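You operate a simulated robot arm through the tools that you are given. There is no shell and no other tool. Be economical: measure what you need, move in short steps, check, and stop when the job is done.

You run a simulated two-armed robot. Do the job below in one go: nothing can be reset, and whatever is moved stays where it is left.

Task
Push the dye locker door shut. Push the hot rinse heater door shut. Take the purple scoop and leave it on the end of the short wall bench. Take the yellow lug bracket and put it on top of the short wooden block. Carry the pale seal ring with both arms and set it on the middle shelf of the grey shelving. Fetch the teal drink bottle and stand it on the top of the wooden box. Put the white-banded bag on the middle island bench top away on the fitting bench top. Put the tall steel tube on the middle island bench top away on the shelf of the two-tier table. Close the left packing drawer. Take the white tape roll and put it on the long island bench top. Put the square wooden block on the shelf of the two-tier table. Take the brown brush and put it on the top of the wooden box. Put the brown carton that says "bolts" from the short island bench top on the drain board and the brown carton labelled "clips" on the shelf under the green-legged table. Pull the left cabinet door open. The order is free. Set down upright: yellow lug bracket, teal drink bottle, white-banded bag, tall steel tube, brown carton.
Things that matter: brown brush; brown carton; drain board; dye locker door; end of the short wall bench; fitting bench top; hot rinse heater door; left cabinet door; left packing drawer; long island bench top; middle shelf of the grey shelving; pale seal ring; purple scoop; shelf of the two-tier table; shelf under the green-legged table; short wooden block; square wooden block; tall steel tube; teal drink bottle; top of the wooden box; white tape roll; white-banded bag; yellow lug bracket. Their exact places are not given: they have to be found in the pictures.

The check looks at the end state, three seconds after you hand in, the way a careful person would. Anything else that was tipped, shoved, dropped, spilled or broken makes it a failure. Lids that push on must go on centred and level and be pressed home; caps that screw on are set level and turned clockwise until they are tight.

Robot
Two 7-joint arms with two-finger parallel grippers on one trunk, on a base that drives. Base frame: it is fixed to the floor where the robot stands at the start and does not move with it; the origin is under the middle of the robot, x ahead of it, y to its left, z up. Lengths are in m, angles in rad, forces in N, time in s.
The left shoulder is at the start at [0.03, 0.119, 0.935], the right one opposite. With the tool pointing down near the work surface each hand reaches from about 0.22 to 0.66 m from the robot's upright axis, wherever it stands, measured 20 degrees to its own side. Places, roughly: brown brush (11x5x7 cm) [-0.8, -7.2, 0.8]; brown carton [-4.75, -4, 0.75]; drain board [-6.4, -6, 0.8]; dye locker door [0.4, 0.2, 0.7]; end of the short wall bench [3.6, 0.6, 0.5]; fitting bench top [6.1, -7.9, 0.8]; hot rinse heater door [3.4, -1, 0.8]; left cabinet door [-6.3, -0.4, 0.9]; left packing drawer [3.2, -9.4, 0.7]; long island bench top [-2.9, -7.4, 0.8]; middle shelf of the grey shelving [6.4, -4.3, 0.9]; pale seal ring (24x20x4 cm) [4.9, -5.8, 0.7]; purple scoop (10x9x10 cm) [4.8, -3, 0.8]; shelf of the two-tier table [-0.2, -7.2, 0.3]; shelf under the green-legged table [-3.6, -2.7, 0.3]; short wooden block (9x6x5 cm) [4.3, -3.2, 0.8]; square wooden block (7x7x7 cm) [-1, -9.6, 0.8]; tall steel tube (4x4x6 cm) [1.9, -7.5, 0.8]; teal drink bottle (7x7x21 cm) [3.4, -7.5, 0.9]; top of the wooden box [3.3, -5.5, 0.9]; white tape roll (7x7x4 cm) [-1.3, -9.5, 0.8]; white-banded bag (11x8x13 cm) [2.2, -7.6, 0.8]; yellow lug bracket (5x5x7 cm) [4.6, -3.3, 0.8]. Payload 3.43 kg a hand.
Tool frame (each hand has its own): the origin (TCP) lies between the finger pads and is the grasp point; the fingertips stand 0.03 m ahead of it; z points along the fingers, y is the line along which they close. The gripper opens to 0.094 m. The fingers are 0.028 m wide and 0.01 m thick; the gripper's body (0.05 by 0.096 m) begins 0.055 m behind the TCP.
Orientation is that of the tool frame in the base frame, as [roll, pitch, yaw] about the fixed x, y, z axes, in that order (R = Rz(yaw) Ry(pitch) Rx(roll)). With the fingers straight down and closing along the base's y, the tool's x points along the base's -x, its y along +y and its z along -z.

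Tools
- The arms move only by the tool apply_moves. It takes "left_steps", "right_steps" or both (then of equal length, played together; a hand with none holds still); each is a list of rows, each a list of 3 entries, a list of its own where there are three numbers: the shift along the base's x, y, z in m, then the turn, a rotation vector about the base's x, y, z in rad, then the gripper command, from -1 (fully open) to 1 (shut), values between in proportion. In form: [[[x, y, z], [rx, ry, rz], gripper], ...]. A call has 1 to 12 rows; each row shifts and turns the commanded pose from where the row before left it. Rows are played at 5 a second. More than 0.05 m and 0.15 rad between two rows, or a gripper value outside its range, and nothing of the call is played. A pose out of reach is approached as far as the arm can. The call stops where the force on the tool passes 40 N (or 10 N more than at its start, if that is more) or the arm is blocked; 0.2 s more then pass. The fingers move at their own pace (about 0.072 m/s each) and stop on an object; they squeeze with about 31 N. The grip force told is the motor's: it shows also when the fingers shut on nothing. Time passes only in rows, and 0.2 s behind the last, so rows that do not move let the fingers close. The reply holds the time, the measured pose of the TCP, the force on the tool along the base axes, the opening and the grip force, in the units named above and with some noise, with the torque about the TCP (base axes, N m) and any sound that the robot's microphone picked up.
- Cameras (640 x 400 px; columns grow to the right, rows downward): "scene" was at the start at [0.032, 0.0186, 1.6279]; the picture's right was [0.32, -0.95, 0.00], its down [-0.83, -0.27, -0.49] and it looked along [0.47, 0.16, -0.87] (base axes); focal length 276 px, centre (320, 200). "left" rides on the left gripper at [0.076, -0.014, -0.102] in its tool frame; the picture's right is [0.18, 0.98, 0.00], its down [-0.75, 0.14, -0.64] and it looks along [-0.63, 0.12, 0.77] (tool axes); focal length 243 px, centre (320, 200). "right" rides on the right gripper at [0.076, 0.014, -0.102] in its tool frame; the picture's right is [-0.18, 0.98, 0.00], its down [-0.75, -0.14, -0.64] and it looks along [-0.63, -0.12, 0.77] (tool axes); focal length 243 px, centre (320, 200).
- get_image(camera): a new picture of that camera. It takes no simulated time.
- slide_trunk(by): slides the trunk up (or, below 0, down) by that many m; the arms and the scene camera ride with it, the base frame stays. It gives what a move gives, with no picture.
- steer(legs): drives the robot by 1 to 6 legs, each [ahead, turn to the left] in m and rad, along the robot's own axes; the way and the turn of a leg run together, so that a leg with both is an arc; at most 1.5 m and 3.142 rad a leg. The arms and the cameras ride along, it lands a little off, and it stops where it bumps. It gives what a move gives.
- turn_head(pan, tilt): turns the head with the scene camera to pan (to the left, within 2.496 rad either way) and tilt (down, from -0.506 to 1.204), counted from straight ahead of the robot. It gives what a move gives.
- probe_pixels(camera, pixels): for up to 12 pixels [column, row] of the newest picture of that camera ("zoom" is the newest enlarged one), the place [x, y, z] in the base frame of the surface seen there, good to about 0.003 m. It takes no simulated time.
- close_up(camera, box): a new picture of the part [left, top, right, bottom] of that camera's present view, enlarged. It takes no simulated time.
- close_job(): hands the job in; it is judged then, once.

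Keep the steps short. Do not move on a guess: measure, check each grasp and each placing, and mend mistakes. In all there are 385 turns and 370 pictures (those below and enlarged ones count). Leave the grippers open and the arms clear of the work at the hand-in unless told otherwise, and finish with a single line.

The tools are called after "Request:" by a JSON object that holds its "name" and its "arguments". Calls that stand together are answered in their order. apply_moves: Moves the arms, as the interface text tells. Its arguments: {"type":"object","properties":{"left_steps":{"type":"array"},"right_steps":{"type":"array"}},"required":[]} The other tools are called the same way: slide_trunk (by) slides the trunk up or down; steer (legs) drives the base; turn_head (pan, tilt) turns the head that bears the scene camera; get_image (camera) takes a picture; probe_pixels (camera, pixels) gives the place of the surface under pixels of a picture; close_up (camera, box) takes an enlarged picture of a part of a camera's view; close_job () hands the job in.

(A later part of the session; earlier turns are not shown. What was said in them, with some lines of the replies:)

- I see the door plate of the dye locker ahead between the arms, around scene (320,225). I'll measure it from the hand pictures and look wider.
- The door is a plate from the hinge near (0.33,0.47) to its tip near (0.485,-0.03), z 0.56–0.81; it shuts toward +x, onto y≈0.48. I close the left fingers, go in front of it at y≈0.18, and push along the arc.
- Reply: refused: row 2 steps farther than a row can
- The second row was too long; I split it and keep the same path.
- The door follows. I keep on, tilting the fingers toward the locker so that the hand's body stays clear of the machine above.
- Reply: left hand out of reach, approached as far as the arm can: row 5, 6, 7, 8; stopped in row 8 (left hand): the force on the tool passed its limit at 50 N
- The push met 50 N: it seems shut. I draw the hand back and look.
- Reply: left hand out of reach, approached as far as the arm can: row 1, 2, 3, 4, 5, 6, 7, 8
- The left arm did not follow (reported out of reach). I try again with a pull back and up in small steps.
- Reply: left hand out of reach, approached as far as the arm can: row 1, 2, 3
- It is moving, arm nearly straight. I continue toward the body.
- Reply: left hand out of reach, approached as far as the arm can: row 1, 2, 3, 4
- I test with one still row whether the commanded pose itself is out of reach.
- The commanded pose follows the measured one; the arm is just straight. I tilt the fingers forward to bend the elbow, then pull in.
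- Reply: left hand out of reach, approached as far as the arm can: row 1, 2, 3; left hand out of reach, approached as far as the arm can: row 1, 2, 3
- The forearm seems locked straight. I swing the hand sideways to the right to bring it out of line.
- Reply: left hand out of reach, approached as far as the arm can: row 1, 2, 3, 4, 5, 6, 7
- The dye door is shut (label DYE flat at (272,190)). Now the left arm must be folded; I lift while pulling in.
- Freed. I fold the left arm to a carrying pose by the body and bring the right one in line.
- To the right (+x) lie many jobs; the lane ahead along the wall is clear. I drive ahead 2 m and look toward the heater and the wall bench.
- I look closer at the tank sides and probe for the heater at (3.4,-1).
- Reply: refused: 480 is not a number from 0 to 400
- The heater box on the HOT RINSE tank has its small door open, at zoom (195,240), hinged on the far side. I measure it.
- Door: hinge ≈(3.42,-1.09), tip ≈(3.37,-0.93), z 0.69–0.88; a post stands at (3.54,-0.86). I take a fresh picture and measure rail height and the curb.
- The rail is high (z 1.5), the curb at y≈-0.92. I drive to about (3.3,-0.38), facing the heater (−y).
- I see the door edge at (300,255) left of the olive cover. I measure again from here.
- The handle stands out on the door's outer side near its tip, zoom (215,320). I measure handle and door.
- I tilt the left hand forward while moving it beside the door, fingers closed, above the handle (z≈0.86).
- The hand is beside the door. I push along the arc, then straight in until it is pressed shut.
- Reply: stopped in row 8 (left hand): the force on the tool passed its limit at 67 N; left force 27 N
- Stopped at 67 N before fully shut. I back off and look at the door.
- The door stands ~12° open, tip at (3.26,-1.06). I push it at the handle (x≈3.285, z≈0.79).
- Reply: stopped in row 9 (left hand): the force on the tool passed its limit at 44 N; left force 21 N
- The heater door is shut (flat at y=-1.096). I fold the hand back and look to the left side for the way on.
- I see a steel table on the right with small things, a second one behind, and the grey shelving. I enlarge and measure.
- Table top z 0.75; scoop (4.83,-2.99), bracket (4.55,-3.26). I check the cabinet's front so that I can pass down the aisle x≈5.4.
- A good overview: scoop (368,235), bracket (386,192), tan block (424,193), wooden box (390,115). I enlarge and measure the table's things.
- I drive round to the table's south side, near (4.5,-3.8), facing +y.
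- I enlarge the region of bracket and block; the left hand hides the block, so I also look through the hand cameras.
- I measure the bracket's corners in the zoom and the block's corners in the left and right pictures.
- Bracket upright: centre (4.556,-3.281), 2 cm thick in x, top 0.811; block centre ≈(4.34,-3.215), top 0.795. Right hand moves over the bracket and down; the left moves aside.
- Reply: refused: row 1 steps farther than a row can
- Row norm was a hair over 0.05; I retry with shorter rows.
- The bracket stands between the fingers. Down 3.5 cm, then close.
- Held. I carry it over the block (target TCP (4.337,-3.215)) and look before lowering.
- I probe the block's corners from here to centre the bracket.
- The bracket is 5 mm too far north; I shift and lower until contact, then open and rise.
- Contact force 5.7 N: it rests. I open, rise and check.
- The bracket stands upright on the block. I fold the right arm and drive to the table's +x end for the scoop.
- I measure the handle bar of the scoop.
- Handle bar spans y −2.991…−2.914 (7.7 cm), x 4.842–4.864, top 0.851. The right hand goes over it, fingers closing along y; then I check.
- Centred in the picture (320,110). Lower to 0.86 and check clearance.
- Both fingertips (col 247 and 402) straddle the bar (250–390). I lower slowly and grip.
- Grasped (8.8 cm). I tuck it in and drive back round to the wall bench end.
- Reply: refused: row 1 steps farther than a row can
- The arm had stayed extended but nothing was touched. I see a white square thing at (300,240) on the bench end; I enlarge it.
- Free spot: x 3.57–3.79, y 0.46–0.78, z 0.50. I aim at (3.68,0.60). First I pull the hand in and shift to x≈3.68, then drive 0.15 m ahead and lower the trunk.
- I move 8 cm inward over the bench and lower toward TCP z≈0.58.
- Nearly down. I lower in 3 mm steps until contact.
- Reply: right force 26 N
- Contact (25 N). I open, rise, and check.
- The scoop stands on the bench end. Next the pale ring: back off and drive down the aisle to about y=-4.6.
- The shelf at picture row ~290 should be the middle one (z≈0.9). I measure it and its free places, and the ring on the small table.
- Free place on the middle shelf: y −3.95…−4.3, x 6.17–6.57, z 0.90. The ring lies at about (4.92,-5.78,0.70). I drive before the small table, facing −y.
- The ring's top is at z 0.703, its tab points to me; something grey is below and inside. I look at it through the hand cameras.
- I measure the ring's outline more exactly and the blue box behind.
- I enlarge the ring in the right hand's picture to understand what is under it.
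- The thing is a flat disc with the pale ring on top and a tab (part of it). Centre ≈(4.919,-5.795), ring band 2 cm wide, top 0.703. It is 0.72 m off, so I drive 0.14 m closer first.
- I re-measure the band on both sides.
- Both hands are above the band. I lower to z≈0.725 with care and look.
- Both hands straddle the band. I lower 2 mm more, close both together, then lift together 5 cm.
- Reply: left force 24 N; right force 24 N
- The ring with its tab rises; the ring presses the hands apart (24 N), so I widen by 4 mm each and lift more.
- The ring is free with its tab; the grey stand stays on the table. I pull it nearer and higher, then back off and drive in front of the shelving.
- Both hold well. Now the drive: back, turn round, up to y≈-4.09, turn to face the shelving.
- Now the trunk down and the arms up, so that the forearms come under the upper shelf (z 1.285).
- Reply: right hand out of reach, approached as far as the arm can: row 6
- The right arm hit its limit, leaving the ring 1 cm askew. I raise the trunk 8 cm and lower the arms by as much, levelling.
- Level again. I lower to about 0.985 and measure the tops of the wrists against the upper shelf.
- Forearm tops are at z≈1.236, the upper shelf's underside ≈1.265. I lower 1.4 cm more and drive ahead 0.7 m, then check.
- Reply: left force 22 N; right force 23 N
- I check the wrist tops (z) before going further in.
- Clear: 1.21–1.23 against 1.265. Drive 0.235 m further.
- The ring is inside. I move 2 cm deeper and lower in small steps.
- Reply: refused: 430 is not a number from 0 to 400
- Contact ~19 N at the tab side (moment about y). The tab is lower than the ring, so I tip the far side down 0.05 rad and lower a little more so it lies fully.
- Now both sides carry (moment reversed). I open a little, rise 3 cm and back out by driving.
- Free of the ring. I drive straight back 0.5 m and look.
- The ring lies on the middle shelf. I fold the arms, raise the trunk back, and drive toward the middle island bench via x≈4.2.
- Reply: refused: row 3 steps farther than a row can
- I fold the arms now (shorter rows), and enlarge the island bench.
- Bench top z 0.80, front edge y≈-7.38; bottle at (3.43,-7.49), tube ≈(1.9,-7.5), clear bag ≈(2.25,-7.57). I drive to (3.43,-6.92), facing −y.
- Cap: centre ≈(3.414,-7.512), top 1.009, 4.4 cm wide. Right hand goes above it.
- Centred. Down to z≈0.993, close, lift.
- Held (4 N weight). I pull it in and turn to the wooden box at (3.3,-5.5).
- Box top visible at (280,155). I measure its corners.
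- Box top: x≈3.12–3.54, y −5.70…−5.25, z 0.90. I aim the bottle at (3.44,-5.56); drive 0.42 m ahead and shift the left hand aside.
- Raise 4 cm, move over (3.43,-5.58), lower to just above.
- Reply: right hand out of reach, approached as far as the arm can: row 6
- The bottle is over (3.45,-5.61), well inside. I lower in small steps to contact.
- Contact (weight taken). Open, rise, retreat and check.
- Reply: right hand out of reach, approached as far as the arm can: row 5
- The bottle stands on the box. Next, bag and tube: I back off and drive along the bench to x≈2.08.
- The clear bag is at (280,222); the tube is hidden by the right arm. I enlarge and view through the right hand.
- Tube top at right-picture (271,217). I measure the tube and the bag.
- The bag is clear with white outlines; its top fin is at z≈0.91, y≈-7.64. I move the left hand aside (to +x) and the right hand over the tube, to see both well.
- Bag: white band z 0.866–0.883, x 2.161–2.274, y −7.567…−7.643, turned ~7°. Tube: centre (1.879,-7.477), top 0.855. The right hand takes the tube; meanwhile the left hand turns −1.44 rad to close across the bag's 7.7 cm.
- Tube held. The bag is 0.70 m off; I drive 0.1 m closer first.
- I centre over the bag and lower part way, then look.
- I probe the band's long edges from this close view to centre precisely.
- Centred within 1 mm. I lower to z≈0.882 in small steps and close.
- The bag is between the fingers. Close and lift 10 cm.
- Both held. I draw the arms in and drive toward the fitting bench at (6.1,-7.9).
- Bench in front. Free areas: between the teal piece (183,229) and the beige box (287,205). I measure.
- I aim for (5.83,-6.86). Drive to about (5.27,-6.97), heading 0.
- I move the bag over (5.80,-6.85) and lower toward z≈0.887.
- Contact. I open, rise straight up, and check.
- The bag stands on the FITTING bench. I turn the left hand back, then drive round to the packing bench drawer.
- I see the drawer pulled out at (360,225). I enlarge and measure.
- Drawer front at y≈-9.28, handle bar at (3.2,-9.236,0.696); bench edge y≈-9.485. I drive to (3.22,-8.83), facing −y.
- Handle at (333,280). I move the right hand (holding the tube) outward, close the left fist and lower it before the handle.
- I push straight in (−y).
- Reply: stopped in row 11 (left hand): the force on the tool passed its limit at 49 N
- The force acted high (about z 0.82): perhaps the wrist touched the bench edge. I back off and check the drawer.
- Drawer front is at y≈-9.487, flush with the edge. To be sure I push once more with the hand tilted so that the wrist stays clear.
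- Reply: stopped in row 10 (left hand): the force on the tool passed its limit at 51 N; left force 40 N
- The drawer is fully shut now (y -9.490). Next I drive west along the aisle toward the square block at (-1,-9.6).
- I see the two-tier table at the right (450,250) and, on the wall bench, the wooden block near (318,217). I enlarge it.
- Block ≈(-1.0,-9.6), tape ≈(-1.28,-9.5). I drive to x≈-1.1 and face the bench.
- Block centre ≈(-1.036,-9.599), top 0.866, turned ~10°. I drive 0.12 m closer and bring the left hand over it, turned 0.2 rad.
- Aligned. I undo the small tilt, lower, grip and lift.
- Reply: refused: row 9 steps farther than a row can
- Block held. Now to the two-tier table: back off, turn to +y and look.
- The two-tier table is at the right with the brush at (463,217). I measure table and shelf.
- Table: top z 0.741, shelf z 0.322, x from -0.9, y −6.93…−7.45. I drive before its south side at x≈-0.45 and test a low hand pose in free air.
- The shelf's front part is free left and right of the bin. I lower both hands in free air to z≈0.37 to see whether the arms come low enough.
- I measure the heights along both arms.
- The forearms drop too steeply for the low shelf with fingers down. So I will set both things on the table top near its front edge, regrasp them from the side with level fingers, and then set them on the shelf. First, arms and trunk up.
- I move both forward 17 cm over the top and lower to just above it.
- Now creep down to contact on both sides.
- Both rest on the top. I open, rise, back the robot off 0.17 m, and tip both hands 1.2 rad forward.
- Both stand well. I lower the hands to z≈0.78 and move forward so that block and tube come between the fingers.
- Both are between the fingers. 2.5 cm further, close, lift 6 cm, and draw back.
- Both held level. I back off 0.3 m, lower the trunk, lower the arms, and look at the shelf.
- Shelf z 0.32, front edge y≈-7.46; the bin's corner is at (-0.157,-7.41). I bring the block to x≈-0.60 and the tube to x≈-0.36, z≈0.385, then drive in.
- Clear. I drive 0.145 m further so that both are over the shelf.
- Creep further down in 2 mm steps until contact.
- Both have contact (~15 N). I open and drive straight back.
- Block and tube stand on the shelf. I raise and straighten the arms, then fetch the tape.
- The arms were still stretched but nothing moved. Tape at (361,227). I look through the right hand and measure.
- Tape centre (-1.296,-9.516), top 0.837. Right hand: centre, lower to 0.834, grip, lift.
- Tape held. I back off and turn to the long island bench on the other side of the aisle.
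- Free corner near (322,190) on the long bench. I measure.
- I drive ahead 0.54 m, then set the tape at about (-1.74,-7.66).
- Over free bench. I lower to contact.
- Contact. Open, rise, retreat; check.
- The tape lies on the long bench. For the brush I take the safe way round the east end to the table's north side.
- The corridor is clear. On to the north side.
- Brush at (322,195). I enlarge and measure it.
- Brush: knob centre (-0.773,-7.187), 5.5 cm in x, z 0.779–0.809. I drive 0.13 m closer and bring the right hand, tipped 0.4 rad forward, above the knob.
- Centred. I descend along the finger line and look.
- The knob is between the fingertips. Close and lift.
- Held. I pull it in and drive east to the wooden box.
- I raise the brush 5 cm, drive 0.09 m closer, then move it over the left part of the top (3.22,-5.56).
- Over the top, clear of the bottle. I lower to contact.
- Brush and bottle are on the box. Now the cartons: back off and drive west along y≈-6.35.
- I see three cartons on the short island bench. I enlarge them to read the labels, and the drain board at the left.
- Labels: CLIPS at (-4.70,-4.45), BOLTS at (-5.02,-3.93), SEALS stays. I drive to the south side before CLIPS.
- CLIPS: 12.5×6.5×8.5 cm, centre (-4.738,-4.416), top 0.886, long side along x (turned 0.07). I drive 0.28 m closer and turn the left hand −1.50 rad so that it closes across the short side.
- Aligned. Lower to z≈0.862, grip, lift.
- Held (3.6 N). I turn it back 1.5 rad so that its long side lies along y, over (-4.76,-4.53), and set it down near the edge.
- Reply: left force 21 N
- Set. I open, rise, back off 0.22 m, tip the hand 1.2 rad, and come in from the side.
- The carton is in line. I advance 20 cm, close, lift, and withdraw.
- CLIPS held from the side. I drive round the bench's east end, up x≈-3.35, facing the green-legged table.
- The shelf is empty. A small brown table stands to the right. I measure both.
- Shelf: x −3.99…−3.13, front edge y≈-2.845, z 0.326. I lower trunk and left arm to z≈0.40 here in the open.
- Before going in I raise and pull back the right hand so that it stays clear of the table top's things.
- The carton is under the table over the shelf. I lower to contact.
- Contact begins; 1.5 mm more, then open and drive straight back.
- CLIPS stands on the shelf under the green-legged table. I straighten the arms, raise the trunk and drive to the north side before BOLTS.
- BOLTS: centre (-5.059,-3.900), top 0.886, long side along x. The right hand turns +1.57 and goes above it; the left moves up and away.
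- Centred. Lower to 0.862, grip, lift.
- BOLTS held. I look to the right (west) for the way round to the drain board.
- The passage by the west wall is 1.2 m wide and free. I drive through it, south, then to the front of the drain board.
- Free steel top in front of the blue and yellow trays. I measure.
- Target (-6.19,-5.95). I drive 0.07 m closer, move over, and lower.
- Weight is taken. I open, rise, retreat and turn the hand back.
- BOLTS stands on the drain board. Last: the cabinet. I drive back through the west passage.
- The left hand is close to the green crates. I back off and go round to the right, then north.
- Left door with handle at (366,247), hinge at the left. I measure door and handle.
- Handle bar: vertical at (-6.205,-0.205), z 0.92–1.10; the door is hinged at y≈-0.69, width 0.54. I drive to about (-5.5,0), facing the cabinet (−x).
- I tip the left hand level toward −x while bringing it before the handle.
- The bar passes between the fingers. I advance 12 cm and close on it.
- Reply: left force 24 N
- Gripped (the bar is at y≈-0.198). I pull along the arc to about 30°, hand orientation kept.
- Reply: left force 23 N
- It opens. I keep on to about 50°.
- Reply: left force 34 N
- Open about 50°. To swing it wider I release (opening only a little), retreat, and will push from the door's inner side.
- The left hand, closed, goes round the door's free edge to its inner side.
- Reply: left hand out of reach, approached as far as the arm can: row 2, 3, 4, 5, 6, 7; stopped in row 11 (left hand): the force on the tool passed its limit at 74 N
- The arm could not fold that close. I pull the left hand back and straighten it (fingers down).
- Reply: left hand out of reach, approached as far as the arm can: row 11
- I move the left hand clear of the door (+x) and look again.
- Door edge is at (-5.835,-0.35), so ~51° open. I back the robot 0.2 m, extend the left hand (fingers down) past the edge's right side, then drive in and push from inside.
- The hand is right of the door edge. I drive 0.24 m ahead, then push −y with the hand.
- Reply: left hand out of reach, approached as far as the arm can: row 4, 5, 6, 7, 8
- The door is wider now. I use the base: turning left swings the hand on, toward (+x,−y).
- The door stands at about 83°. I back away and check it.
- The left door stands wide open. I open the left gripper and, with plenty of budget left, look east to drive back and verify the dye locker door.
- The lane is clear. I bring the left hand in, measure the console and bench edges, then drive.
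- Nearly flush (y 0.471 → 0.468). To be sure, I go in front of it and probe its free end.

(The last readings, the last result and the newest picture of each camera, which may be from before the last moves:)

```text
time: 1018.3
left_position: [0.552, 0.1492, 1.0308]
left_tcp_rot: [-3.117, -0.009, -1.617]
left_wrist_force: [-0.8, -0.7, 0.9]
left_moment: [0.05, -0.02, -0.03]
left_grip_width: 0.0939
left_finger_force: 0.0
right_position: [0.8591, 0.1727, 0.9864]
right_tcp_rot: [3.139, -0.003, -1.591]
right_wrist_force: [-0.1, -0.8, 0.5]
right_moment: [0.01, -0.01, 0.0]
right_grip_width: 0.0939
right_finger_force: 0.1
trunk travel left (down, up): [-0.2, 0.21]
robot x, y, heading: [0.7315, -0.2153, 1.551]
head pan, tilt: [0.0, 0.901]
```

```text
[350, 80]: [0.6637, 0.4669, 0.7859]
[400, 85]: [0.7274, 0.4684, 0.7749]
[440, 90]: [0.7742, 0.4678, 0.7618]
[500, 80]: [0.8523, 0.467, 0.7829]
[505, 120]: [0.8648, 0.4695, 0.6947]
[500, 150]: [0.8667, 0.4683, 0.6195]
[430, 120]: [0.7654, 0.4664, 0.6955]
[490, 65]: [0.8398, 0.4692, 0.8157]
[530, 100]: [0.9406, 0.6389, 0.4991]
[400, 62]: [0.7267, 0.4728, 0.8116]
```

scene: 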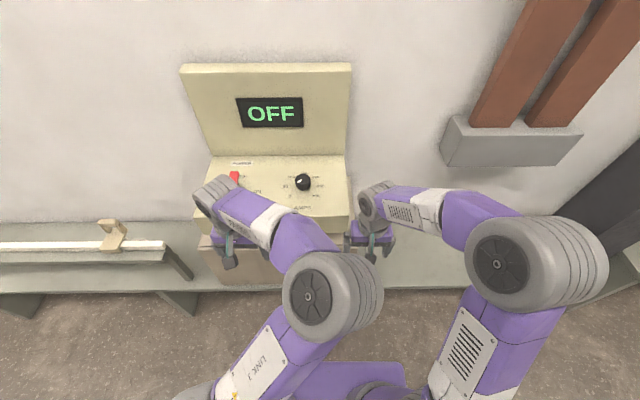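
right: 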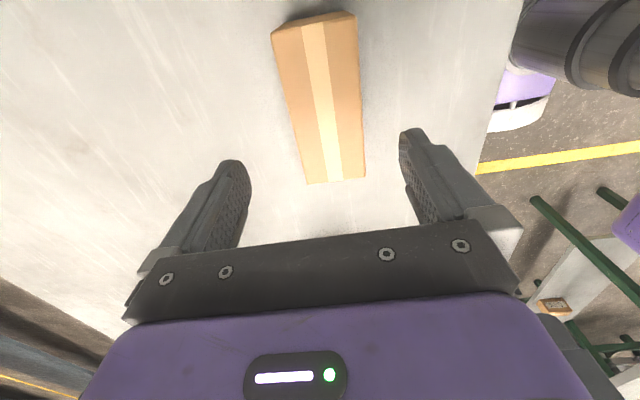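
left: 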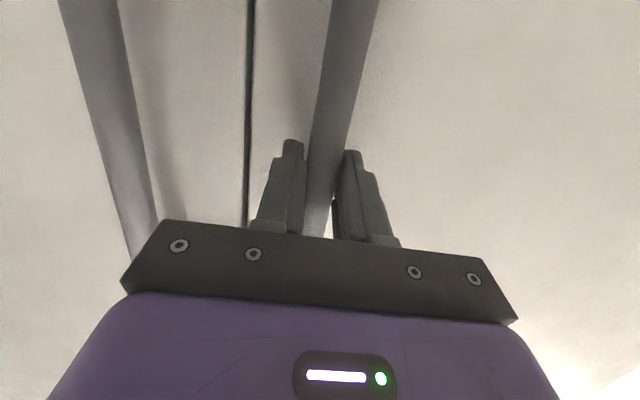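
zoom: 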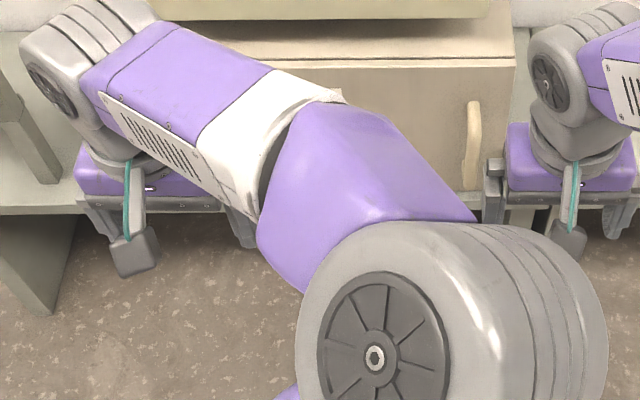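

The dye door is flat at y≈0.468 along its whole width, so it is shut. All jobs are done and the grippers are open and clear, so I hand in.

Request:
{"name": "close_job", "arguments": {}}

```text
The job is handed in.
```

All the tasks were carried out, each placing and closing was checked in the pictures, and the job is handed in with both grippers open and the arms clear.
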